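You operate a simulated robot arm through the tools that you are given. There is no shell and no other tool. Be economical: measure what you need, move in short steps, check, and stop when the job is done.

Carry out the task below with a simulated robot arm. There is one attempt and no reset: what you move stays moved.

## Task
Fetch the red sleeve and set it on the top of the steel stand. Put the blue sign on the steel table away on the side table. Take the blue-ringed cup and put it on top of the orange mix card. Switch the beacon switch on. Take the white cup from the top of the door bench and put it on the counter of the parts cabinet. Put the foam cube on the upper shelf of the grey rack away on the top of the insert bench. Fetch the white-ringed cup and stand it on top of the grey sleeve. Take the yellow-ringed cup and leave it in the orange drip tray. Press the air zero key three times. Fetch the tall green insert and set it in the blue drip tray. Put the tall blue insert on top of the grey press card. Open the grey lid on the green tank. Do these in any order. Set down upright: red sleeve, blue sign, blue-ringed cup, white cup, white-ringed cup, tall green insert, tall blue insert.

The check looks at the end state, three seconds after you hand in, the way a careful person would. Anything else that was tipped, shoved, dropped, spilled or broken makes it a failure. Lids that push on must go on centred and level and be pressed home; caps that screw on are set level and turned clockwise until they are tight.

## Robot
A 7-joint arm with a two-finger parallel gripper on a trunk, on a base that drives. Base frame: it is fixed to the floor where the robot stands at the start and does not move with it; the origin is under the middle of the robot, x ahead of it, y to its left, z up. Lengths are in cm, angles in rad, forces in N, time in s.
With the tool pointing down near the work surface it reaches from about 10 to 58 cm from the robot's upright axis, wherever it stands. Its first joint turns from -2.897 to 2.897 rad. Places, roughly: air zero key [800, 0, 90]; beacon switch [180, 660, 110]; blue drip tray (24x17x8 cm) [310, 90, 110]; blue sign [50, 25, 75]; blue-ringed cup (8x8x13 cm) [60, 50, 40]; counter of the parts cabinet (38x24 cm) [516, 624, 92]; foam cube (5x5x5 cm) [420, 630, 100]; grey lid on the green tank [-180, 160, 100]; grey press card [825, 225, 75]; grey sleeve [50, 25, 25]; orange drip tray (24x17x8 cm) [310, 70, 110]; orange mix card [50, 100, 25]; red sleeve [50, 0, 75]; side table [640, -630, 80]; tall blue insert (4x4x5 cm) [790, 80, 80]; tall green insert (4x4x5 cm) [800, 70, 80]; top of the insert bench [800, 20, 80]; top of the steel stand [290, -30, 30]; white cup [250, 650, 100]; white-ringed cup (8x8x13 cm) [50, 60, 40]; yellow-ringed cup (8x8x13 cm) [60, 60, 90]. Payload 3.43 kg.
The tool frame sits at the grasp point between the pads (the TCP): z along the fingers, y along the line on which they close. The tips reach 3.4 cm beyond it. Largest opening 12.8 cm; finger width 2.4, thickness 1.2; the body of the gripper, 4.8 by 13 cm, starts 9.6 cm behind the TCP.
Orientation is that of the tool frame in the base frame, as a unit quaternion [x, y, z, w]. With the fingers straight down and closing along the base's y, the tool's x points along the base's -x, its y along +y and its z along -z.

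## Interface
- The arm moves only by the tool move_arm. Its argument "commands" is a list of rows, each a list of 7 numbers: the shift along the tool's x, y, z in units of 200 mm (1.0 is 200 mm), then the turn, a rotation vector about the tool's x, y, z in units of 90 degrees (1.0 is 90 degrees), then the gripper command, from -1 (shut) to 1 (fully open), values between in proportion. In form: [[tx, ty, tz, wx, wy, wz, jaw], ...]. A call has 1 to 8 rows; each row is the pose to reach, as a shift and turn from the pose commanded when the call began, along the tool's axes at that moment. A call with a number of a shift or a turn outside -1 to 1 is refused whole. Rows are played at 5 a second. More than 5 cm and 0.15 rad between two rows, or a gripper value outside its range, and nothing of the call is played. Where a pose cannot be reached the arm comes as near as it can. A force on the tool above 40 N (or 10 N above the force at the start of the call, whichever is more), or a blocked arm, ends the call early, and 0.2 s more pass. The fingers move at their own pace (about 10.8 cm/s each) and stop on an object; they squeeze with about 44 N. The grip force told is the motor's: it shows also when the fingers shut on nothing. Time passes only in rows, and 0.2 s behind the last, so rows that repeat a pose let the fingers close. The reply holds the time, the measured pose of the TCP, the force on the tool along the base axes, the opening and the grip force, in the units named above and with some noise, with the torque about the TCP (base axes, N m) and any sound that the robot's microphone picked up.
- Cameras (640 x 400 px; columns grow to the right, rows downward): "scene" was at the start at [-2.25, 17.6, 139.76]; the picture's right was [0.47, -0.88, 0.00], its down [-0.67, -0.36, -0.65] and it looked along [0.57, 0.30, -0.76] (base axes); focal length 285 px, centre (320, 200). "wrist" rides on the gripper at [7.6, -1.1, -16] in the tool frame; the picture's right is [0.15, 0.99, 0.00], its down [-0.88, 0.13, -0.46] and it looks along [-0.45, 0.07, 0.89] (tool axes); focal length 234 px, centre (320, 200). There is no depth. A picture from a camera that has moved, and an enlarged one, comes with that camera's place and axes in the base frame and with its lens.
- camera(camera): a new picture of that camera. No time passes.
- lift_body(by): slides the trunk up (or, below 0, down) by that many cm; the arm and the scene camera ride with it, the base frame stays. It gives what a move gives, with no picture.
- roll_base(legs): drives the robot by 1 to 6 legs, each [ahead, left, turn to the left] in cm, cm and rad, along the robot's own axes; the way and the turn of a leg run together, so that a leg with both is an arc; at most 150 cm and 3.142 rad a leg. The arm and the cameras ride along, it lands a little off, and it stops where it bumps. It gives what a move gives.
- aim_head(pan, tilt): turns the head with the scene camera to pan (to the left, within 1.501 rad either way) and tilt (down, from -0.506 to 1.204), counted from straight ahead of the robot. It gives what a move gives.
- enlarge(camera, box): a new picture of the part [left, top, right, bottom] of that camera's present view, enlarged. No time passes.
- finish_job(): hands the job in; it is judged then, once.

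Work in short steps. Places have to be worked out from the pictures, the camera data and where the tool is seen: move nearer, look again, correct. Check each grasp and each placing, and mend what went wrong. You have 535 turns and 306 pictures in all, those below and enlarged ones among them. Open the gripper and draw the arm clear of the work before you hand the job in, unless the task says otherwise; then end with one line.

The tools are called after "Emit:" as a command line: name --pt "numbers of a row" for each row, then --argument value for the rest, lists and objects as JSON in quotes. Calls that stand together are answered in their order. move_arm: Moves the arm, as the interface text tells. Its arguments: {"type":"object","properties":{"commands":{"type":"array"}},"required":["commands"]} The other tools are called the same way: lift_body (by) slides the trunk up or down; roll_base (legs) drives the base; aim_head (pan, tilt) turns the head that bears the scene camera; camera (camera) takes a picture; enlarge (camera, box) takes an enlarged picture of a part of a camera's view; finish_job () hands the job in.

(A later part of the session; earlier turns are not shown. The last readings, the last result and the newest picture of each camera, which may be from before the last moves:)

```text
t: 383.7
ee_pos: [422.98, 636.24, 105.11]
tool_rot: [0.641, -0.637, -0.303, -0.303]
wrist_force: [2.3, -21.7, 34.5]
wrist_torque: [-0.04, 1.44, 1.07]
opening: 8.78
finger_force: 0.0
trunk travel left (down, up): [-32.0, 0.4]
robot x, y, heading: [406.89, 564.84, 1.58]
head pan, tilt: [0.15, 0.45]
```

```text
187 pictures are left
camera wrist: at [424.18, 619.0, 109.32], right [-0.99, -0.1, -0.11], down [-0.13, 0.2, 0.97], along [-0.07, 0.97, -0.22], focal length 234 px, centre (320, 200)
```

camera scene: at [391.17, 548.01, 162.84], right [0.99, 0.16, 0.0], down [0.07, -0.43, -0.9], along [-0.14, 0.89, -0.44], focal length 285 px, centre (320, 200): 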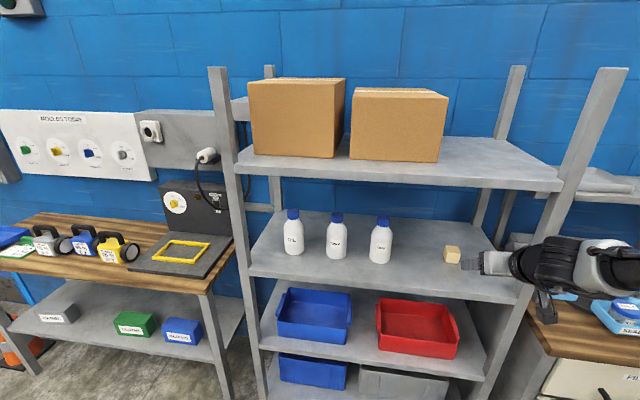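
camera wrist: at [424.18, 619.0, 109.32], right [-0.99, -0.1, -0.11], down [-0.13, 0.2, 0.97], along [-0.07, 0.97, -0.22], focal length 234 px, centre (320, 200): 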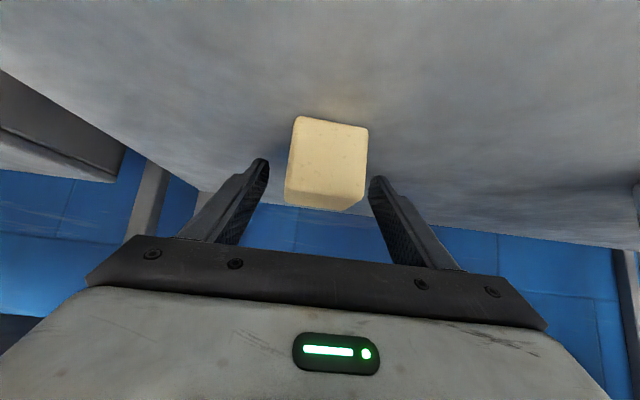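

Fingertips touch the shelf. Raise 0.9 cm and close on the cube.

Emit:
move_arm --pt "-0.02 0 -0.016 0 0 0 0.4" --pt "-0.042 0 -0.035 0 0 0 0.4" --pt "-0.042 0 -0.035 0 0 0 0.4"

Emit:
move_arm --pt "0 0 0 0 0 0 -0.2" --pt "0 0 0 0 0 0 -1" --pt "0 0 0 0 0 0 -1" --pt "0 0 0 0 0 0 -1"

Emit:
move_arm --pt "-0.03 0 -0.025 0 0 0 -1" --pt "-0.08 0 -0.06 0 0 0 -1" --pt "-0.12 0 -0.1 0 0 0 -1" --pt "-0.12 0 -0.1 0 0 0 -1"

Emit:
camera --camera "wrist"

```text
t: 384.5
ee_pos: [422.88, 636.43, 105.32]
tool_rot: [0.642, -0.639, -0.301, -0.299]
wrist_force: [1.5, -1.0, 1.1]
wrist_torque: [-0.02, 0.01, 0.01]
opening: 8.98
finger_force: 0.0
trunk travel left (down, up): [-32.0, 0.4]
robot x, y, heading: [406.3, 565.22, 1.575]
head pan, tilt: [0.15, 0.45]
```

```text
t: 385.5
ee_pos: [423.03, 636.5, 105.46]
tool_rot: [0.642, -0.64, -0.3, -0.299]
wrist_force: [-0.3, 0.1, -0.6]
wrist_torque: [0.05, 0.02, 0.03]
opening: 4.27
finger_force: 43.8
trunk travel left (down, up): [-32.0, 0.4]
robot x, y, heading: [406.42, 564.84, 1.574]
head pan, tilt: [0.15, 0.45]
```

```text
t: 386.5
ee_pos: [422.88, 636.33, 108.62]
tool_rot: [0.642, -0.638, -0.301, -0.299]
wrist_force: [-0.2, -0.2, -0.7]
wrist_torque: [0.03, 0.0, -0.02]
opening: 4.29
finger_force: 44.0
trunk travel left (down, up): [-32.0, 0.4]
robot x, y, heading: [406.59, 564.95, 1.581]
head pan, tilt: [0.15, 0.45]
```

```text
186 pictures are left
camera wrist: at [424.15, 619.22, 113.02], right [-0.99, -0.1, -0.11], down [-0.13, 0.21, 0.97], along [-0.07, 0.97, -0.22], focal length 234 px, centre (320, 200)
```

wrist: 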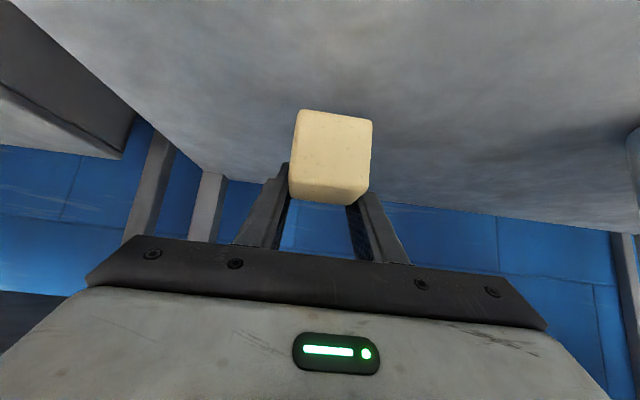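

Cube held. Back out, turn to face +x, and look at the route to the insert bench.

Emit:
roll_base --legs '[[-52, 0, 0], [0, 0, -1.57]]'

Emit:
aim_head --pan 0.35 --tilt 0.3

Emit:
camera --camera "scene"

Emit:
aim_head --pan -0.9 --tilt 0.3

Emit:
camera --camera "scene"

```text
t: 393.6
ee_pos: [477.88, 492.39, 108.61]
tool_rot: [0.01, 0.906, -0.004, 0.424]
wrist_force: [-0.1, -0.4, -0.7]
wrist_torque: [0.01, -0.01, 0.02]
opening: 4.26
finger_force: 44.2
trunk travel left (down, up): [-32.0, 0.4]
robot x, y, heading: [406.98, 510.59, -0.023]
head pan, tilt: [0.15, 0.45]
```

```text
t: 394.3
ee_pos: [477.76, 492.36, 108.58]
tool_rot: [0.01, 0.905, -0.005, 0.425]
wrist_force: [-0.2, 0.2, -0.2]
wrist_torque: [0.01, 0.0, 0.01]
opening: 4.28
finger_force: 44.5
trunk travel left (down, up): [-32.0, 0.4]
robot x, y, heading: [406.57, 510.72, -0.022]
head pan, tilt: [0.351, 0.3]
```

```text
185 pictures are left
camera scene: at [406.89, 527.92, 164.23], right [0.32, -0.95, 0.0], down [-0.28, -0.1, -0.96], along [0.9, 0.31, -0.3], focal length 285 px, centre (320, 200)
```

scene: 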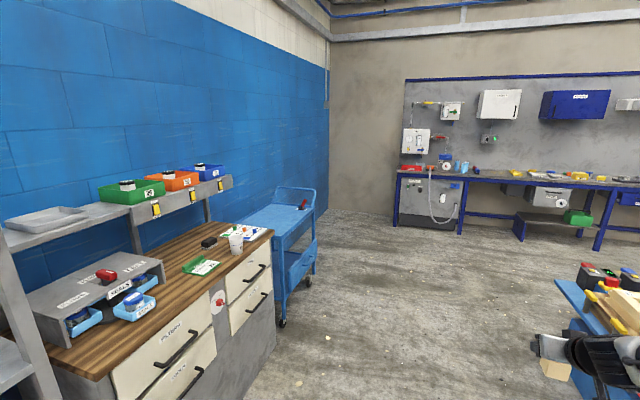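

```text
t: 395.8
ee_pos: [477.83, 492.42, 108.62]
tool_rot: [0.01, 0.905, -0.005, 0.424]
wrist_force: [0.0, -0.1, -0.1]
wrist_torque: [0.02, -0.04, -0.01]
opening: 4.27
finger_force: 43.0
trunk travel left (down, up): [-32.0, 0.4]
robot x, y, heading: [406.43, 510.52, -0.023]
head pan, tilt: [-0.901, 0.3]
```

```text
184 pictures are left
camera scene: at [403.68, 517.47, 164.24], right [-0.8, -0.6, 0.0], down [-0.18, 0.24, -0.96], along [0.58, -0.76, -0.3], focal length 285 px, centre (320, 200)
```

scene: 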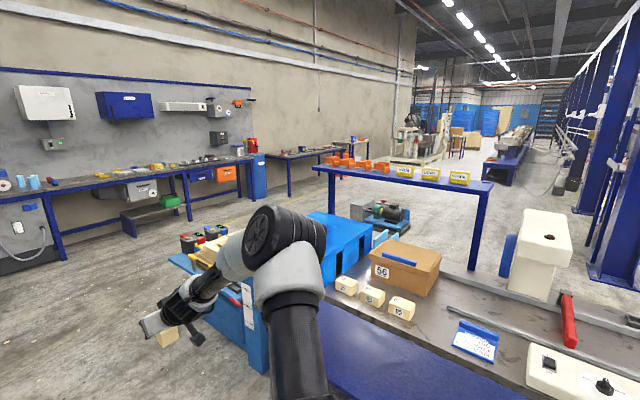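

Route: along y≈510 to x≈660, then strafe right toward y≈200 and look.

Emit:
roll_base --legs '[[127, 0, 0.022], [127, 0, 0], [0, -150, 0], [0, -100, 0]]'

Emit:
aim_head --pan -0.95 --tilt 0.35

Emit:
camera --camera "scene"

Emit:
aim_head --pan 0.3 --tilt 0.4

Emit:
camera --camera "scene"

```text
t: 415.8
ee_pos: [735.62, 419.85, 108.49]
tool_rot: [-0.004, 0.906, 0.0, 0.424]
wrist_force: [-0.4, -0.6, 0.0]
wrist_torque: [-0.03, -0.03, 0.03]
opening: 4.29
finger_force: 43.6
trunk travel left (down, up): [-32.0, 0.4]
robot x, y, heading: [664.11, 436.13, 0.011]
head pan, tilt: [-0.901, 0.3]
stopped in leg 3: the robot was blocked; the commanded pose is now the measured one
```

```text
t: 416.5
ee_pos: [735.6, 420.12, 108.62]
tool_rot: [-0.005, 0.906, 0.0, 0.423]
wrist_force: [-0.2, 0.7, -0.3]
wrist_torque: [-0.03, 0.01, 0.03]
opening: 4.27
finger_force: 44.1
trunk travel left (down, up): [-32.0, 0.4]
robot x, y, heading: [663.81, 435.76, 0.01]
head pan, tilt: [-0.949, 0.351]
```

```text
183 pictures are left
camera scene: at [660.22, 442.69, 163.75], right [-0.81, -0.59, 0.0], down [-0.2, 0.27, -0.94], along [0.56, -0.76, -0.34], focal length 285 px, centre (320, 200)
```

scene: 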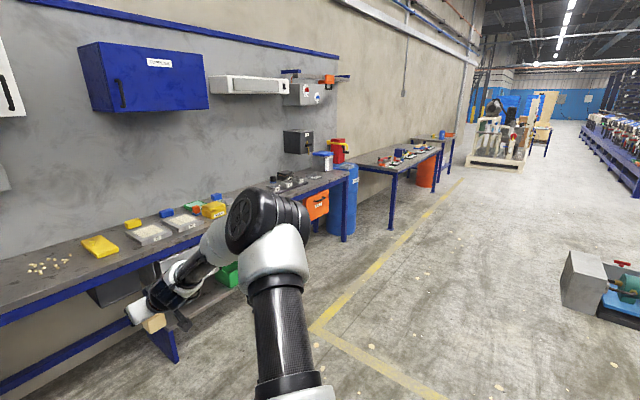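

```text
t: 417.9
ee_pos: [735.6, 420.24, 108.72]
tool_rot: [-0.007, 0.905, 0.0, 0.424]
wrist_force: [-0.2, 0.8, -1.5]
wrist_torque: [-0.01, -0.03, 0.02]
opening: 4.29
finger_force: 44.3
trunk travel left (down, up): [-32.0, 0.4]
robot x, y, heading: [663.64, 435.54, 0.008]
head pan, tilt: [0.3, 0.4]
```

```text
182 pictures are left
camera scene: at [663.45, 453.14, 163.23], right [0.31, -0.95, 0.0], down [-0.37, -0.12, -0.92], along [0.88, 0.28, -0.39], focal length 285 px, centre (320, 200)
```

scene: 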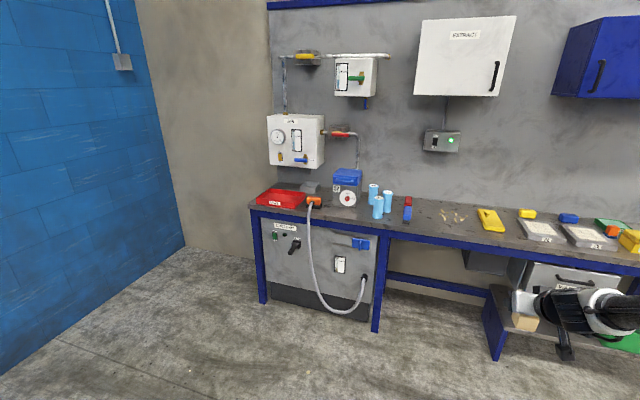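

The base was blocked by something on its right. Look down to the right.

Emit:
aim_head --pan -1.4 --tilt 0.75

Emit:
camera --camera "scene"

```text
t: 419.6
ee_pos: [735.64, 420.17, 108.71]
tool_rot: [-0.006, 0.906, -0.001, 0.424]
wrist_force: [0.5, 0.4, -0.4]
wrist_torque: [-0.02, 0.0, 0.01]
opening: 4.27
finger_force: 44.2
trunk travel left (down, up): [-32.0, 0.4]
robot x, y, heading: [664.28, 436.07, 0.017]
head pan, tilt: [-1.4, 0.75]
```

```text
181 pictures are left
camera scene: at [656.19, 442.14, 160.17], right [-0.98, -0.18, 0.0], down [-0.13, 0.67, -0.73], along [0.13, -0.72, -0.68], focal length 285 px, centre (320, 200)
```

scene: 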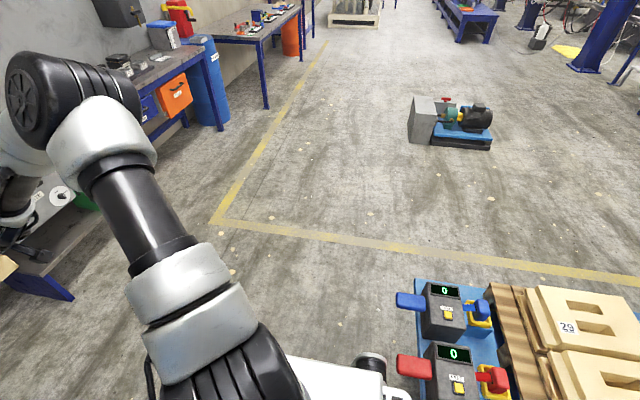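

I nudged the side of a blue cart-table at the rear right (items look undisturbed). Move off it, go forward to x≈692, and strafe right.

Emit:
roll_base --legs '[[0, 6, 0], [28, 0, -0.012], [0, -140, 0], [0, -140, 0]]'

Emit:
aim_head --pan -0.6 --tilt 0.4

Emit:
camera --camera "scene"

Emit:
aim_head --pan 0.4 --tilt 0.45

Emit:
camera --camera "scene"

```text
t: 449.4
ee_pos: [769.29, 144.19, 108.67]
tool_rot: [-0.028, 0.905, 0.012, 0.424]
wrist_force: [0.5, 0.0, -0.1]
wrist_torque: [-0.01, -0.04, 0.01]
opening: 4.22
finger_force: 44.3
trunk travel left (down, up): [-32.0, 0.4]
robot x, y, heading: [697.38, 156.77, 0.067]
head pan, tilt: [-1.4, 0.75]
```

```text
t: 450.5
ee_pos: [769.33, 144.3, 108.58]
tool_rot: [-0.028, 0.905, 0.013, 0.424]
wrist_force: [0.5, 0.3, -0.5]
wrist_torque: [0.01, -0.04, 0.0]
opening: 4.25
finger_force: 43.7
trunk travel left (down, up): [-32.0, 0.4]
robot x, y, heading: [696.67, 156.32, 0.062]
head pan, tilt: [-0.6, 0.4]
```

```text
180 pictures are left
camera scene: at [694.91, 165.1, 163.31], right [-0.51, -0.86, 0.0], down [-0.33, 0.2, -0.92], along [0.79, -0.47, -0.39], focal length 285 px, centre (320, 200)
```

scene: 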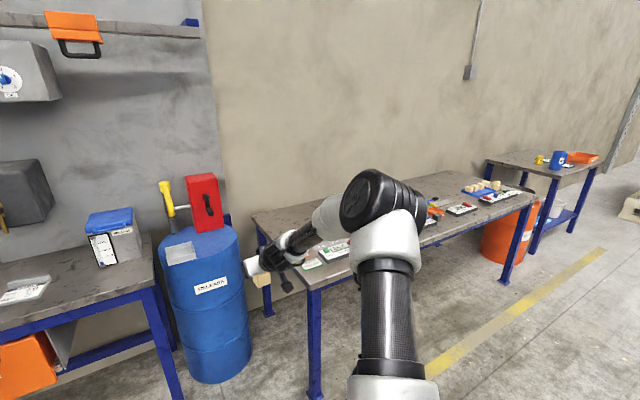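

```text
t: 451.8
ee_pos: [769.35, 144.21, 108.61]
tool_rot: [-0.029, 0.905, 0.014, 0.424]
wrist_force: [0.1, -1.0, -0.4]
wrist_torque: [0.04, 0.02, 0.01]
opening: 4.24
finger_force: 43.7
trunk travel left (down, up): [-32.0, 0.4]
robot x, y, heading: [696.85, 156.11, 0.064]
head pan, tilt: [0.4, 0.45]
```

```text
179 pictures are left
camera scene: at [695.17, 173.94, 162.84], right [0.45, -0.89, 0.0], down [-0.39, -0.19, -0.9], along [0.81, 0.4, -0.44], focal length 285 px, centre (320, 200)
```

scene: 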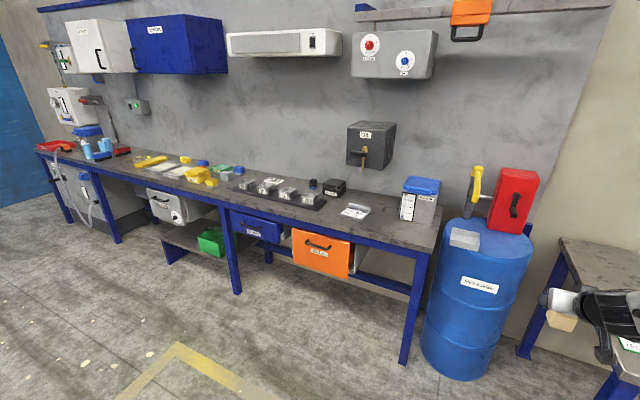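

Press card is at the right end of the first bench (y≈225). Continue right along the insert bench, backing off a little.

Emit:
roll_base --legs '[[-22, -105, -0.064]]'

Emit:
aim_head --pan 0.25 --tilt 0.55

Emit:
camera --camera "scene"

Emit:
camera --camera "wrist"

```text
t: 461.6
ee_pos: [749.56, 39.92, 108.55]
tool_rot: [0.002, 0.905, -0.002, 0.424]
wrist_force: [-0.5, 0.2, -0.1]
wrist_torque: [-0.02, -0.03, 0.0]
opening: 4.25
finger_force: 43.6
trunk travel left (down, up): [-32.0, 0.4]
robot x, y, heading: [678.08, 57.15, -0.005]
head pan, tilt: [0.4, 0.45]
```

```text
t: 462.3
ee_pos: [749.63, 39.84, 108.63]
tool_rot: [0.002, 0.905, -0.002, 0.424]
wrist_force: [0.0, 0.0, -0.8]
wrist_torque: [0.03, -0.03, 0.03]
opening: 4.24
finger_force: 43.9
trunk travel left (down, up): [-32.0, 0.4]
robot x, y, heading: [678.17, 56.92, -0.002]
head pan, tilt: [0.25, 0.55]
```

```text
178 pictures are left
camera scene: at [677.88, 73.12, 161.94], right [0.25, -0.97, 0.0], down [-0.51, -0.13, -0.85], along [0.83, 0.21, -0.52], focal length 285 px, centre (320, 200)
```

scene: 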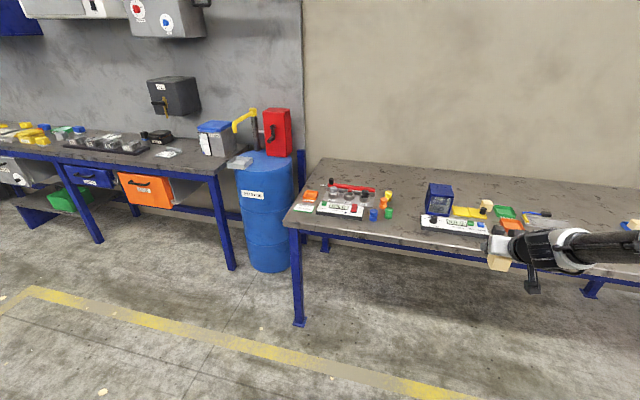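

```text
177 pictures are left
camera wrist: at [732.55, 38.77, 112.98], right [-0.09, 0.99, -0.11], down [0.21, 0.13, 0.97], along [0.97, 0.06, -0.22], focal length 234 px, centre (320, 200)
```

wrist: 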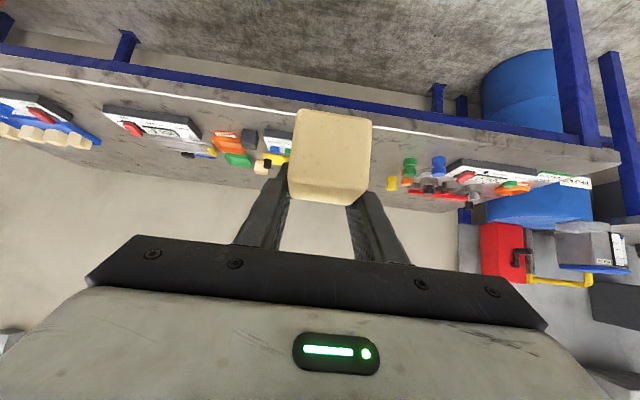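

Zoom in on the insert bench.

Emit:
enlarge --camera "scene" --box '[290, 160, 530, 280]'

Emit:
enlarge --camera "wrist" --box '[0, 70, 300, 190]'

```text
2.67 times, centred on (410, 220) of scene
camera zoom: at [677.88, 73.12, 161.94], right [0.25, -0.97, 0.0], down [-0.51, -0.13, -0.85], along [0.83, 0.21, -0.52], focal length 759 px, centre (80, 147)
```

zoom: 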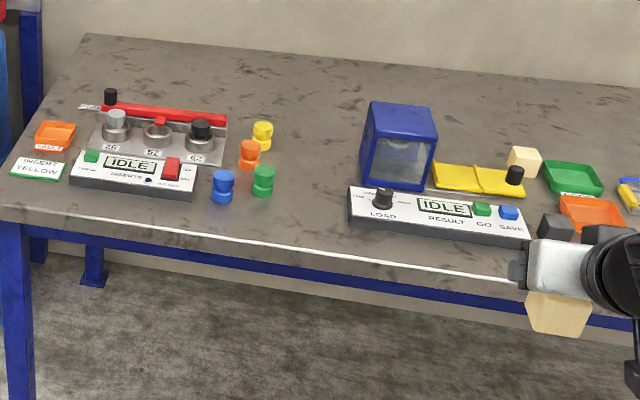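

```text
2.13 times, centred on (150, 130) of wrist
camera zoom: at [732.55, 38.77, 112.98], right [-0.09, 0.99, -0.11], down [0.21, 0.13, 0.97], along [0.97, 0.06, -0.22], focal length 500 px, centre (683, 349)
```

zoom: 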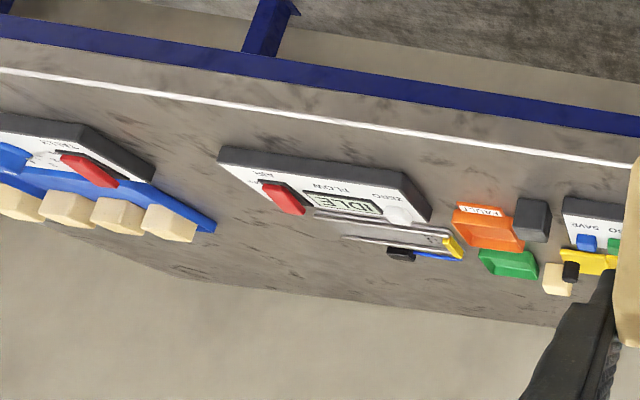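

Inserts (yellow, orange, green ≈(802, 69), blue ≈(798.5, 76)) and gauges identified; bench z≈80, front edge ≈782. Put the foam cube in a free spot at ≈(789, 57): drive there.

Emit:
roll_base --legs '[[30, 17, 0]]'

Emit:
camera --camera "wrist"

Emit:
camera --camera "scene"

```text
t: 464.6
ee_pos: [779.03, 57.96, 108.56]
tool_rot: [-0.006, 0.906, 0.003, 0.424]
wrist_force: [0.4, -0.6, -0.3]
wrist_torque: [-0.01, -0.01, 0.0]
opening: 4.22
finger_force: 44.8
trunk travel left (down, up): [-32.0, 0.4]
robot x, y, heading: [707.36, 73.97, 0.017]
head pan, tilt: [0.25, 0.55]
```

```text
174 pictures are left
camera wrist: at [762.1, 56.65, 112.98], right [-0.11, 0.99, -0.11], down [0.21, 0.13, 0.97], along [0.97, 0.08, -0.22], focal length 234 px, centre (320, 200)
```

wrist: 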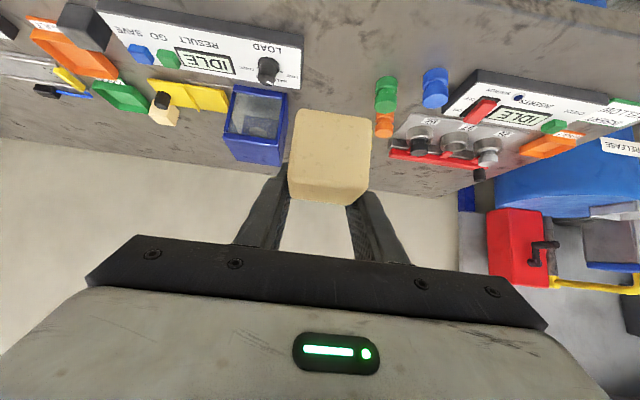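

```text
173 pictures are left
camera scene: at [706.87, 90.08, 161.94], right [0.26, -0.97, 0.0], down [-0.5, -0.14, -0.85], along [0.82, 0.22, -0.52], focal length 285 px, centre (320, 200)
```

scene: 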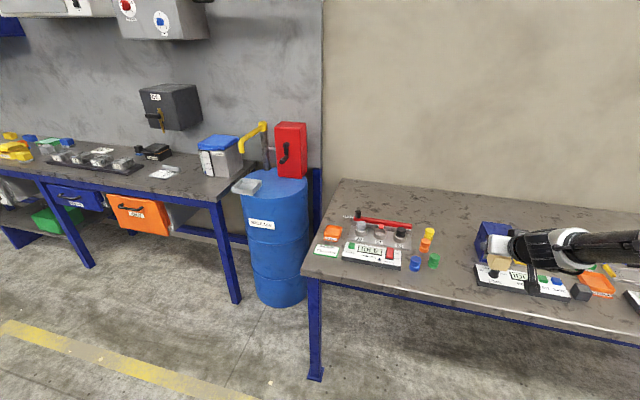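

Lower the cube to ≈(788.5, 58.5).

Emit:
move_arm --pt "-0.12 0.02 0.15 0 0 0 -1" --pt "-0.25 0.02 0.3 0 0 0 -1" --pt "-0.22 0.02 0.45 0 0 0 -1" --pt "-0.05 0.02 0.58 0 0 0 -1" --pt "0.1 0.02 0.71 0 0 0 -1" --pt "0.25 0.02 0.83 0 0 0 -1" --pt "0.387 0.02 0.941 0 0 0 -1"

Emit:
camera --camera "wrist"

```text
t: 466.2
ee_pos: [788.58, 58.59, 90.56]
tool_rot: [-0.007, 0.905, 0.003, 0.425]
wrist_force: [0.3, 0.5, -0.3]
wrist_torque: [0.03, -0.01, 0.0]
opening: 4.27
finger_force: 44.1
trunk travel left (down, up): [-32.0, 0.4]
robot x, y, heading: [707.74, 74.16, 0.015]
head pan, tilt: [0.25, 0.55]
```

```text
172 pictures are left
camera wrist: at [771.52, 57.22, 94.95], right [-0.11, 0.99, -0.11], down [0.21, 0.13, 0.97], along [0.97, 0.08, -0.22], focal length 234 px, centre (320, 200)
```

wrist: 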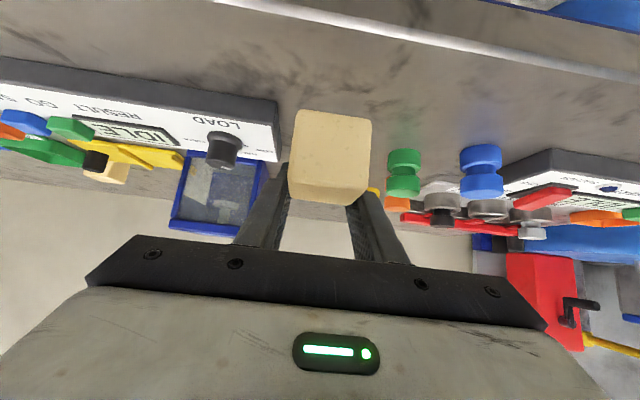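

Emit:
move_arm --pt "0.1 0 0.083 0 0 0 -1" --pt "0.19 0 0.16 0 0 0 -1" --pt "0.21 0 0.176 0 0 0 -1" --pt "0.23 0 0.192 0 0 0 -1" --pt "0.25 0 0.208 0 0 0 -1" --pt "0.27 0 0.224 0 0 0 -1" --pt "0.285 0 0.237 0 0 0 -1"

Emit:
camera --camera "wrist"

```text
t: 467.8
ee_pos: [786.17, 59.02, 87.1]
tool_rot: [-0.005, 0.905, 0.002, 0.425]
wrist_force: [-0.6, 0.5, -0.9]
wrist_torque: [-0.01, -0.01, -0.01]
opening: 4.25
finger_force: 44.2
out of reach, approached as far as the arm can: row 1, 2, 3, 4, 5, 6, 7
trunk travel left (down, up): [-32.0, 0.4]
robot x, y, heading: [707.5, 73.79, 0.015]
head pan, tilt: [0.25, 0.55]
```

```text
171 pictures are left
camera wrist: at [769.0, 57.59, 91.47], right [-0.11, 0.99, -0.11], down [0.21, 0.13, 0.97], along [0.97, 0.08, -0.22], focal length 234 px, centre (320, 200)
```

wrist: 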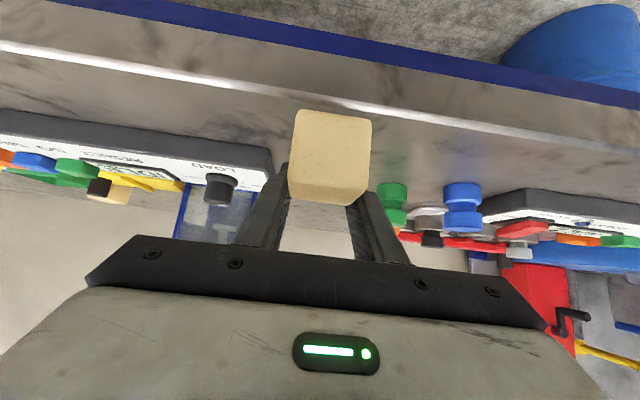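

Out of reach; pull the arm back 10 cm, drive 12 cm forward, then lower.

Emit:
move_arm --pt "0.14 0 -0.17 0 0 0 -1" --pt "0.28 0 -0.34 0 0 0 -1" --pt "0.28 0 -0.34 0 0 0 -1"

Emit:
roll_base --legs '[[12, 0, -0.015]]'

Emit:
camera --camera "wrist"

```text
t: 468.6
ee_pos: [777.41, 59.04, 87.23]
tool_rot: [-0.006, 0.905, 0.002, 0.425]
wrist_force: [0.1, 0.6, -0.2]
wrist_torque: [-0.02, -0.01, 0.03]
opening: 4.25
finger_force: 44.7
trunk travel left (down, up): [-32.0, 0.4]
robot x, y, heading: [707.5, 73.68, 0.02]
head pan, tilt: [0.25, 0.55]
```

```text
t: 469.8
ee_pos: [789.36, 57.87, 87.23]
tool_rot: [0.002, 0.906, -0.001, 0.424]
wrist_force: [0.1, -0.2, -0.5]
wrist_torque: [-0.01, -0.01, -0.01]
opening: 4.24
finger_force: 43.9
trunk travel left (down, up): [-32.0, 0.4]
robot x, y, heading: [719.65, 73.79, 0.0]
head pan, tilt: [0.25, 0.55]
```

```text
170 pictures are left
camera wrist: at [772.19, 56.83, 91.64], right [-0.09, 0.99, -0.11], down [0.21, 0.13, 0.97], along [0.97, 0.06, -0.22], focal length 234 px, centre (320, 200)
```

wrist: 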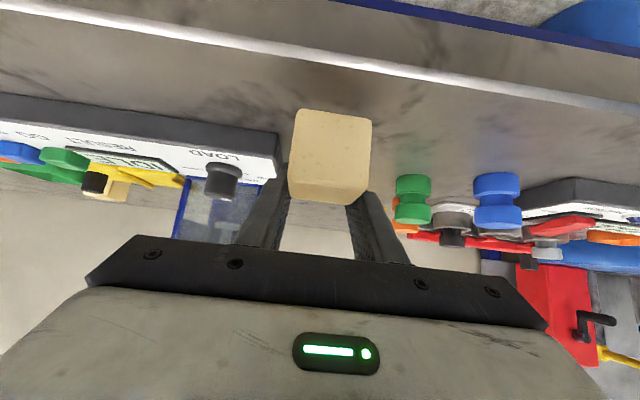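

Shift +1 in x and y, descend with creep.

Emit:
move_arm --pt "-0.032 0.05 0.038 0 0 0 -1" --pt "0.02 0.05 0.08 0 0 0 -1" --pt "0.06 0.05 0.115 0 0 0 -1" --pt "0.08 0.05 0.13 0 0 0 -1" --pt "0.1 0.05 0.147 0 0 0 -1" --pt "0.12 0.05 0.163 0 0 0 -1" --pt "0.14 0.05 0.18 0 0 0 -1"

```text
t: 471.0
ee_pos: [791.01, 58.81, 85.1]
tool_rot: [0.001, 0.902, -0.003, 0.433]
wrist_force: [3.1, 2.1, 11.5]
wrist_torque: [0.18, 0.2, 0.0]
opening: 4.25
finger_force: 43.4
trunk travel left (down, up): [-32.0, 0.4]
robot x, y, heading: [719.48, 74.02, 0.002]
head pan, tilt: [0.25, 0.55]
stopped in row 5: the force on the tool passed its limit at 48 N (the readings are from after the stop); the commanded pose is now the measured one
```

Contact. Open and withdraw up.

Emit:
move_arm --pt "-0.008 0 -0.006 0 0 0 -1" --pt "-0.012 0 -0.01 0 0 0 -0.1" --pt "-0.012 0 -0.01 0 0 0 0.1" --pt "-0.012 0 -0.01 0 0 0 0.1" --pt "-0.012 0 -0.12 0 0 0 0.1" --pt "-0.012 0 -0.3 0 0 0 0.1" --pt "-0.012 0 -0.5 0 0 0 0.1"

Emit:
camera --camera "wrist"

```text
t: 472.6
ee_pos: [782.83, 58.95, 91.14]
tool_rot: [0.001, 0.903, -0.002, 0.43]
wrist_force: [0.0, 0.4, -0.2]
wrist_torque: [-0.01, 0.0, -0.01]
opening: 7.04
finger_force: 0.1
trunk travel left (down, up): [-32.0, 0.4]
robot x, y, heading: [719.3, 73.87, -0.0]
head pan, tilt: [0.25, 0.55]
```

```text
169 pictures are left
camera wrist: at [765.74, 57.9, 95.35], right [-0.09, 0.99, -0.12], down [0.2, 0.13, 0.97], along [0.98, 0.06, -0.21], focal length 234 px, centre (320, 200)
```

wrist: 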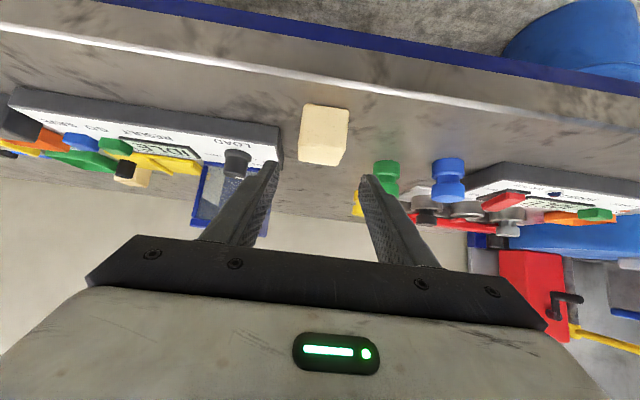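

Foam cube rests on the bench. Now the blue insert at ≈(793.4, 75.9): move to a pre-grasp 10 cm back.

Emit:
move_arm --pt "-0.05 0.2 0.03 0 0 0 -0.04" --pt "-0.1 0.4 0.05 0 0 0 -0.04" --pt "-0.127 0.62 0.08 0 0 0 -0.04" --pt "-0.127 0.845 0.083 0 0 0 -0.04" --pt "-0.127 0.845 0.083 0 0 0 -0.04"

Emit:
enlarge --camera "wrist" --box '[200, 60, 440, 240]'

```text
t: 473.8
ee_pos: [785.88, 75.78, 92.01]
tool_rot: [0.001, 0.903, -0.004, 0.43]
wrist_force: [0.1, 0.3, 0.1]
wrist_torque: [0.0, 0.02, -0.02]
opening: 6.13
finger_force: 0.1
trunk travel left (down, up): [-32.0, 0.4]
robot x, y, heading: [719.28, 73.91, -0.001]
head pan, tilt: [0.25, 0.55]
```

```text
2.22 times, centred on (320, 150) of wrist
camera zoom: at [768.8, 74.71, 96.13], right [-0.09, 0.99, -0.12], down [0.2, 0.13, 0.97], along [0.98, 0.06, -0.21], focal length 520 px, centre (320, 311)
```

zoom: 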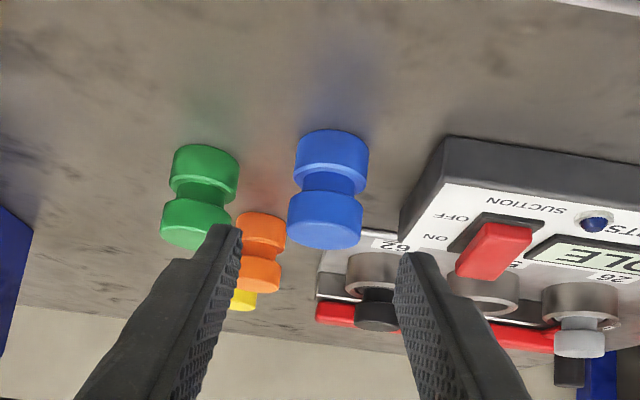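

Aligned. Advance and grip the blue insert.

Emit:
move_arm --pt "-0.02 0.01 0.2 0 0 0 -0.04" --pt "-0.045 0.01 0.38 0 0 0 -0.04" --pt "-0.045 0.01 0.48 0 0 0 -0.04" --pt "-0.045 0.01 0.554 0 0 0 -0.04" --pt "-0.045 0.01 0.554 0 0 0 -1" --pt "-0.045 0.01 0.554 0 0 0 -1" --pt "-0.045 0.01 0.554 0 0 0 -1"

Emit:
camera --camera "wrist"

```text
t: 475.4
ee_pos: [795.33, 75.93, 85.68]
tool_rot: [0.002, 0.903, -0.003, 0.43]
wrist_force: [-0.5, 0.0, 0.5]
wrist_torque: [0.0, -0.03, -0.01]
opening: 3.61
finger_force: 44.3
trunk travel left (down, up): [-32.0, 0.4]
robot x, y, heading: [719.75, 73.96, 0.006]
head pan, tilt: [0.25, 0.55]
```

```text
167 pictures are left
camera wrist: at [778.09, 74.93, 89.89], right [-0.09, 0.99, -0.12], down [0.2, 0.13, 0.97], along [0.98, 0.06, -0.21], focal length 234 px, centre (320, 200)
```

wrist: 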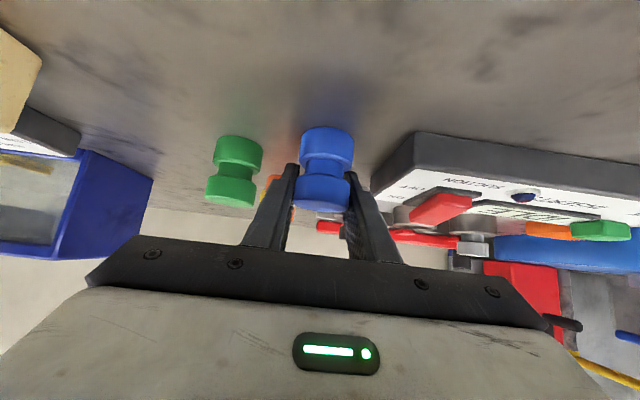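

Gripped. Lift.

Emit:
move_arm --pt "-0.04 0 -0.032 0 0 0 -1" --pt "-0.1 0 -0.08 0 0 0 -1" --pt "-0.2 0 -0.163 0 0 0 -1" --pt "-0.34 0 -0.277 0 0 0 -1" --pt "-0.48 0 -0.39 0 0 0 -1" --pt "-0.62 0 -0.505 0 0 0 -1" --pt "-0.62 0 -0.505 0 0 0 -1"

Emit:
roll_base --legs '[[-40, 0, 0], [0, 145, 0]]'

Emit:
aim_head --pan 0.2 --tilt 0.6

Emit:
camera --camera "wrist"

Emit:
camera --camera "scene"

```text
t: 477.0
ee_pos: [794.98, 76.11, 101.86]
tool_rot: [0.002, 0.903, -0.004, 0.429]
wrist_force: [0.3, 0.4, -0.7]
wrist_torque: [0.0, -0.01, 0.01]
opening: 3.61
finger_force: 44.5
trunk travel left (down, up): [-32.0, 0.4]
robot x, y, heading: [719.52, 74.12, 0.004]
head pan, tilt: [0.25, 0.55]
```

```text
t: 492.8
ee_pos: [757.18, 216.69, 101.7]
tool_rot: [0.008, 0.903, -0.006, 0.429]
wrist_force: [-0.1, -0.7, -0.5]
wrist_torque: [-0.01, -0.01, -0.01]
opening: 3.64
finger_force: 44.0
trunk travel left (down, up): [-32.0, 0.4]
robot x, y, heading: [681.41, 215.39, -0.013]
head pan, tilt: [0.25, 0.55]
```

```text
t: 493.4
ee_pos: [757.23, 216.72, 101.73]
tool_rot: [0.008, 0.903, -0.006, 0.43]
wrist_force: [0.9, 0.4, -0.7]
wrist_torque: [0.02, -0.03, 0.0]
opening: 3.59
finger_force: 44.6
trunk travel left (down, up): [-32.0, 0.4]
robot x, y, heading: [681.68, 215.94, -0.012]
head pan, tilt: [0.201, 0.6]
```

```text
166 pictures are left
camera wrist: at [740.03, 215.79, 105.96], right [-0.07, 0.99, -0.12], down [0.2, 0.13, 0.97], along [0.98, 0.05, -0.21], focal length 234 px, centre (320, 200)
```

wrist: 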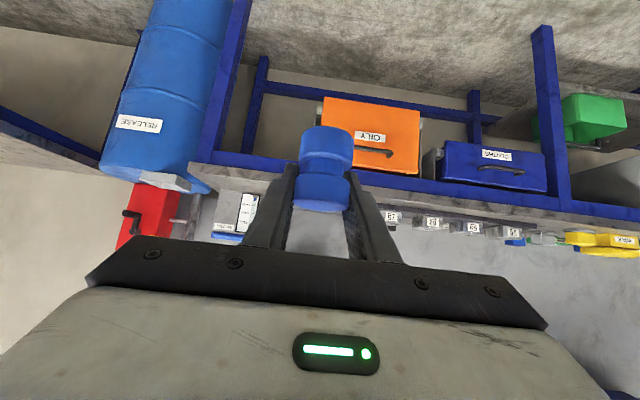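

```text
165 pictures are left
camera scene: at [681.41, 231.28, 161.49], right [0.19, -0.98, 0.0], down [-0.55, -0.11, -0.83], along [0.81, 0.15, -0.56], focal length 285 px, centre (320, 200)
```

scene: 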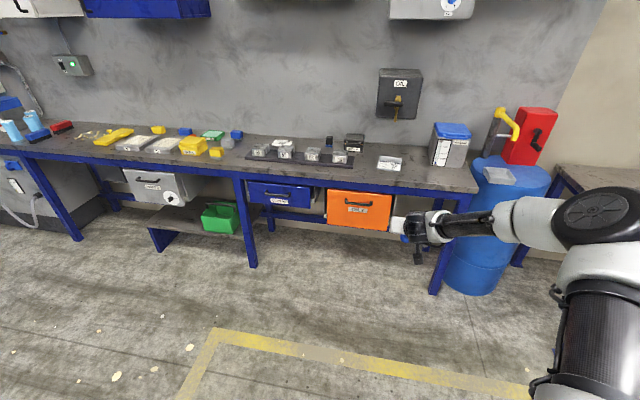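

Zoom at the card candidates.

Emit:
enlarge --camera "scene" --box '[240, 110, 480, 230]'

```text
2.67 times, centred on (360, 170) of scene
camera zoom: at [681.41, 231.28, 161.49], right [0.19, -0.98, 0.0], down [-0.55, -0.11, -0.83], along [0.81, 0.15, -0.56], focal length 759 px, centre (213, 280)
```

zoom: 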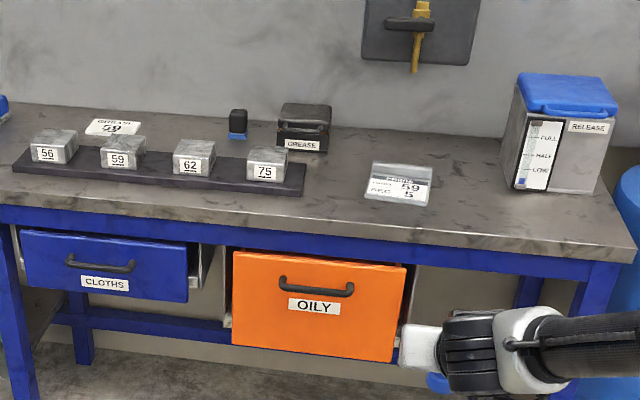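

That's the press card. Drive closer for a wrist view.

Emit:
roll_base --legs '[[38, 3, 0.012]]'

Emit:
camera --camera "wrist"

Emit:
enlarge --camera "scene" --box '[300, 110, 500, 230]'

```text
t: 495.8
ee_pos: [794.43, 220.85, 101.74]
tool_rot: [0.0, 0.903, -0.002, 0.429]
wrist_force: [0.1, -0.6, 0.1]
wrist_torque: [0.03, -0.01, -0.02]
opening: 3.62
finger_force: 44.0
trunk travel left (down, up): [-32.0, 0.4]
robot x, y, heading: [719.15, 218.76, 0.004]
head pan, tilt: [0.201, 0.6]
```

```text
163 pictures are left
camera wrist: at [777.26, 219.64, 105.95], right [-0.09, 0.99, -0.12], down [0.2, 0.13, 0.97], along [0.98, 0.06, -0.21], focal length 234 px, centre (320, 200)
```

wrist: 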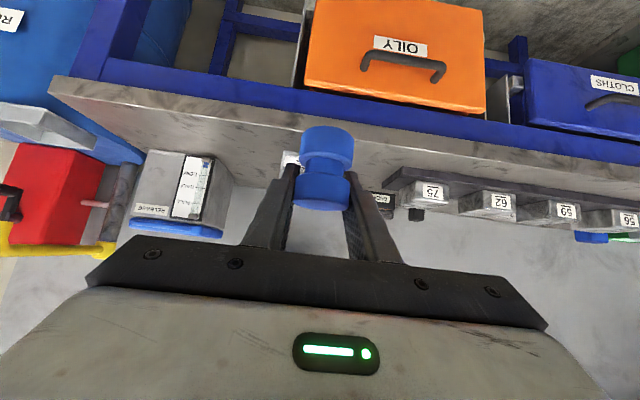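

```text
3.20 times, centred on (400, 170) of scene
camera zoom: at [718.39, 234.13, 161.49], right [0.2, -0.98, 0.0], down [-0.55, -0.11, -0.82], along [0.81, 0.17, -0.57], focal length 911 px, centre (64, 296)
```

zoom: 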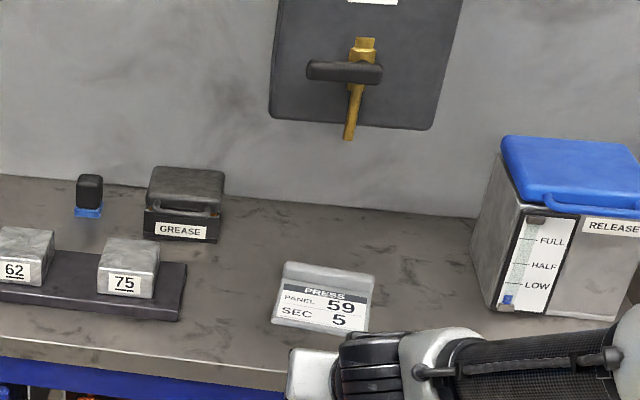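

Card front ≈(825, 220), flat to ≈834, height ≈86. Drive forward 34 so the insert comes above the card.

Emit:
roll_base --legs '[[34, 0, -0.004]]'

Emit:
camera --camera "wrist"

Emit:
camera --camera "scene"

```text
t: 498.0
ee_pos: [828.35, 220.48, 101.78]
tool_rot: [0.001, 0.903, -0.003, 0.43]
wrist_force: [0.3, 0.3, -0.7]
wrist_torque: [-0.03, -0.06, 0.01]
opening: 3.61
finger_force: 43.8
trunk travel left (down, up): [-32.0, 0.4]
robot x, y, heading: [753.2, 218.33, 0.004]
head pan, tilt: [0.201, 0.6]
```

```text
161 pictures are left
camera wrist: at [811.25, 219.42, 105.95], right [-0.09, 0.99, -0.12], down [0.2, 0.13, 0.97], along [0.98, 0.06, -0.21], focal length 234 px, centre (320, 200)
```

wrist: 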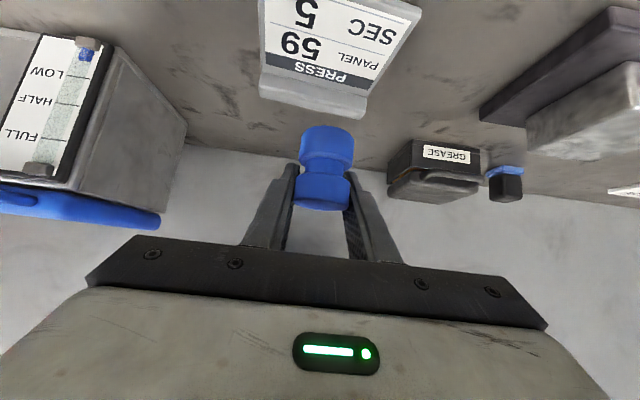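

```text
160 pictures are left
camera scene: at [752.45, 234.17, 161.49], right [0.2, -0.98, 0.0], down [-0.55, -0.11, -0.82], along [0.81, 0.16, -0.57], focal length 285 px, centre (320, 200)
```

scene: 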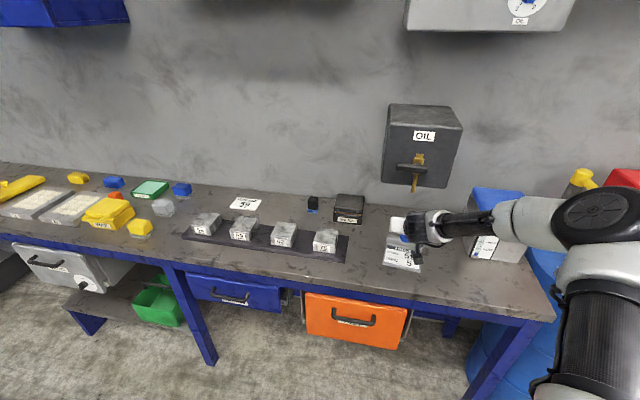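

Card centre ≈(830.5, 219.2). Shift and descend 8.5 cm, then look.

Emit:
move_arm --pt "0.0 -0.06 0.1 0 0 0 -1" --pt "0.09 -0.06 0.175 0 0 0 -1" --pt "0.19 -0.06 0.257 0 0 0 -1" --pt "0.279 -0.06 0.331 0 0 0 -1" --pt "0.279 -0.06 0.331 0 0 0 -1"

Emit:
camera --camera "wrist"

```text
t: 499.2
ee_pos: [829.9, 219.16, 93.17]
tool_rot: [0.001, 0.903, -0.003, 0.43]
wrist_force: [-0.2, 0.1, -1.3]
wrist_torque: [0.04, 0.0, -0.05]
opening: 3.61
finger_force: 44.1
trunk travel left (down, up): [-32.0, 0.4]
robot x, y, heading: [752.77, 218.22, 0.002]
head pan, tilt: [0.201, 0.6]
```

```text
159 pictures are left
camera wrist: at [812.77, 218.11, 97.34], right [-0.09, 0.99, -0.12], down [0.2, 0.13, 0.97], along [0.98, 0.06, -0.21], focal length 234 px, centre (320, 200)
```

wrist: 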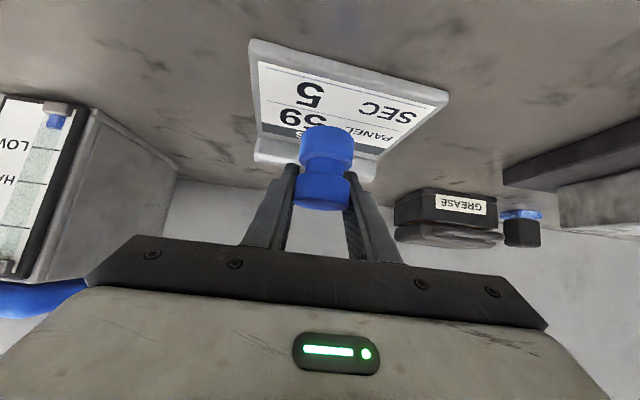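

Well above the flat area. Creep down.

Emit:
move_arm --pt "0.04 0 0.032 0 0 0 -1" --pt "0.075 0 0.06 0 0 0 -1" --pt "0.09 0 0.073 0 0 0 -1" --pt "0.105 0 0.085 0 0 0 -1" --pt "0.12 0 0.098 0 0 0 -1" --pt "0.135 0 0.11 0 0 0 -1" --pt "0.15 0 0.122 0 0 0 -1"

Emit:
camera --camera "wrist"

```text
t: 500.8
ee_pos: [830.08, 219.11, 90.07]
tool_rot: [0.003, 0.901, -0.004, 0.435]
wrist_force: [2.9, -1.3, 35.9]
wrist_torque: [0.12, 0.41, 0.0]
opening: 3.62
finger_force: 43.6
trunk travel left (down, up): [-32.0, 0.4]
robot x, y, heading: [752.8, 217.96, -0.002]
head pan, tilt: [0.201, 0.6]
```

```text
158 pictures are left
camera wrist: at [812.98, 218.1, 94.07], right [-0.08, 0.99, -0.12], down [0.19, 0.13, 0.97], along [0.98, 0.06, -0.2], focal length 234 px, centre (320, 200)
```

wrist: 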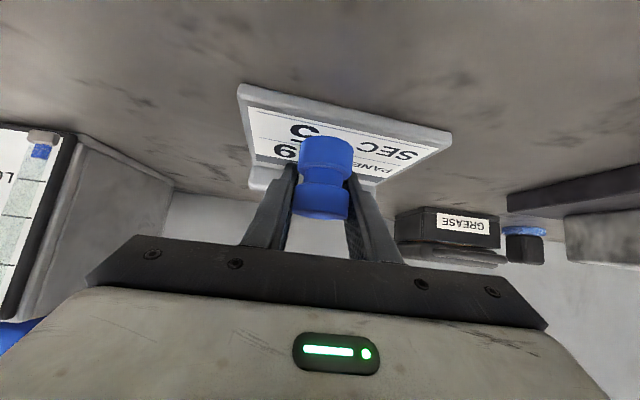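

Contact. Ease off, open slightly, and withdraw.

Emit:
move_arm --pt "-0.02 0 -0.016 0 0 0 -1" --pt "-0.031 0 -0.025 0 0 0 -1" --pt "-0.031 0 -0.025 0 0 0 -1"

Emit:
move_arm --pt "0 0 0 0 0 0 -0.3" --pt "0 0 0 0 0 0 -0.05" --pt "0 0 0 0 0 0 0" --pt "0 0 -0.1 0 0 0 0" --pt "0 0 -0.25 0 0 0 0" --pt "0 0 -0.45 0 0 0 0"

Emit:
camera --camera "wrist"

```text
t: 501.6
ee_pos: [829.83, 219.17, 89.98]
tool_rot: [0.002, 0.904, -0.003, 0.428]
wrist_force: [1.9, -1.0, 8.9]
wrist_torque: [-0.01, -0.13, -0.05]
opening: 3.65
finger_force: 44.3
trunk travel left (down, up): [-32.0, 0.4]
robot x, y, heading: [753.01, 218.24, 0.0]
head pan, tilt: [0.201, 0.6]
```

```text
t: 503.0
ee_pos: [823.3, 219.16, 95.77]
tool_rot: [0.002, 0.903, -0.003, 0.43]
wrist_force: [-0.1, -0.5, 0.3]
wrist_torque: [0.0, 0.01, 0.02]
opening: 6.4
finger_force: 0.0
trunk travel left (down, up): [-32.0, 0.4]
robot x, y, heading: [752.73, 218.17, -0.005]
head pan, tilt: [0.201, 0.6]
```

```text
157 pictures are left
camera wrist: at [806.2, 218.08, 100.0], right [-0.09, 0.99, -0.12], down [0.2, 0.13, 0.97], along [0.98, 0.06, -0.21], focal length 234 px, centre (320, 200)
```

wrist: 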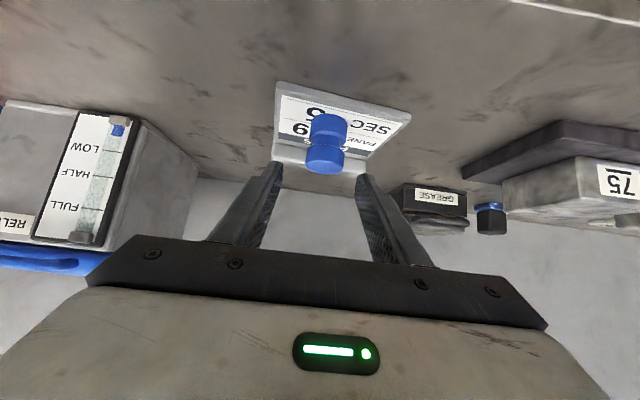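

Blue insert stands on the press card. Back away, raise, and drive to the air-flow unit (y≈0).

Emit:
roll_base --legs '[[-55, 0, 0], [0, -110, 0], [0, -105, 0]]'

Emit:
move_arm --pt "-0.18 0 -0.15 0 0 0 -1" --pt "-0.36 0 -0.3 0 0 0 -1" --pt "-0.5 0 -0.41 0 0 0 -1"

Emit:
aim_head --pan 0.2 --tilt 0.65

Emit:
camera --camera "wrist"

Emit:
camera --camera "scene"

```text
t: 526.3
ee_pos: [767.36, 6.4, 95.86]
tool_rot: [0.007, 0.903, -0.006, 0.43]
wrist_force: [0.0, 0.2, 0.3]
wrist_torque: [-0.03, 0.03, 0.0]
opening: 6.39
finger_force: 0.0
trunk travel left (down, up): [-32.0, 0.4]
robot x, y, heading: [696.84, 6.27, -0.014]
head pan, tilt: [0.201, 0.6]
```

```text
t: 527.1
ee_pos: [767.3, 6.34, 108.82]
tool_rot: [0.008, 0.903, -0.006, 0.43]
wrist_force: [-0.2, 0.4, -0.5]
wrist_torque: [-0.03, 0.01, 0.02]
opening: 0.0
finger_force: 33.1
trunk travel left (down, up): [-32.0, 0.4]
robot x, y, heading: [696.65, 6.54, -0.015]
head pan, tilt: [0.201, 0.6]
```

```text
t: 527.8
ee_pos: [767.46, 6.34, 108.76]
tool_rot: [0.008, 0.903, -0.006, 0.429]
wrist_force: [0.0, -0.5, -0.3]
wrist_torque: [0.0, 0.01, 0.0]
opening: 0.0
finger_force: 33.1
trunk travel left (down, up): [-32.0, 0.4]
robot x, y, heading: [696.41, 6.9, -0.013]
head pan, tilt: [0.201, 0.649]
```

```text
156 pictures are left
camera wrist: at [750.22, 5.52, 112.89], right [-0.07, 0.99, -0.12], down [0.2, 0.13, 0.97], along [0.98, 0.05, -0.21], focal length 234 px, centre (320, 200)
```

wrist: 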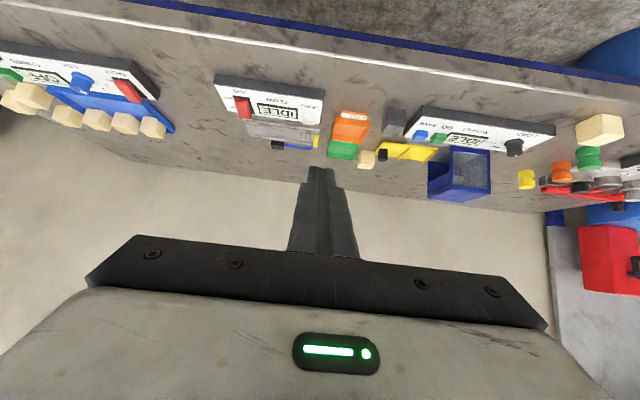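

```text
155 pictures are left
camera scene: at [696.43, 22.4, 161.06], right [0.19, -0.98, 0.0], down [-0.59, -0.11, -0.8], along [0.78, 0.15, -0.6], focal length 285 px, centre (320, 200)
```

scene: 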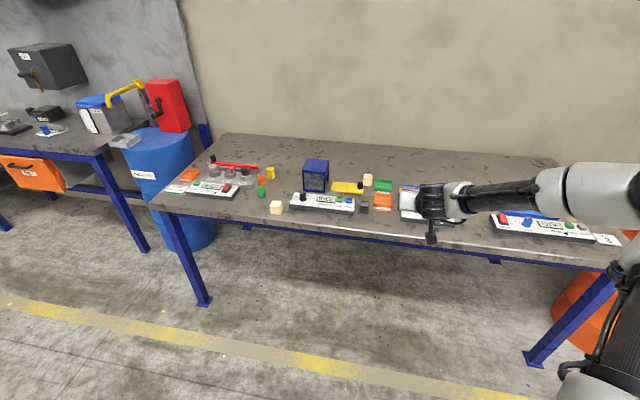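

Emit:
enlarge --camera "wrist" --box '[190, 60, 350, 170]'

```text
3.64 times, centred on (270, 115) of wrist
camera zoom: at [750.22, 5.52, 112.89], right [-0.07, 0.99, -0.12], down [0.2, 0.13, 0.97], along [0.98, 0.05, -0.21], focal length 852 px, centre (502, 509)
```

zoom: 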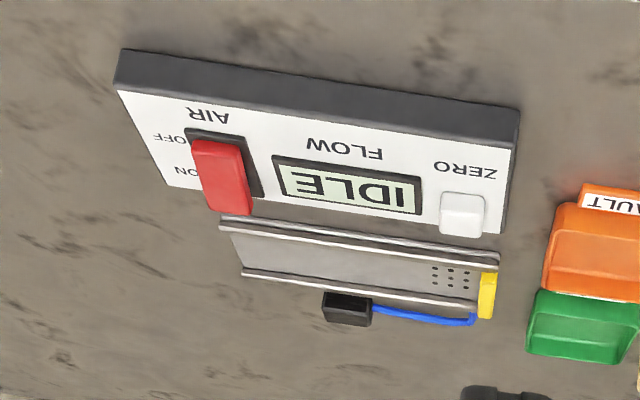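

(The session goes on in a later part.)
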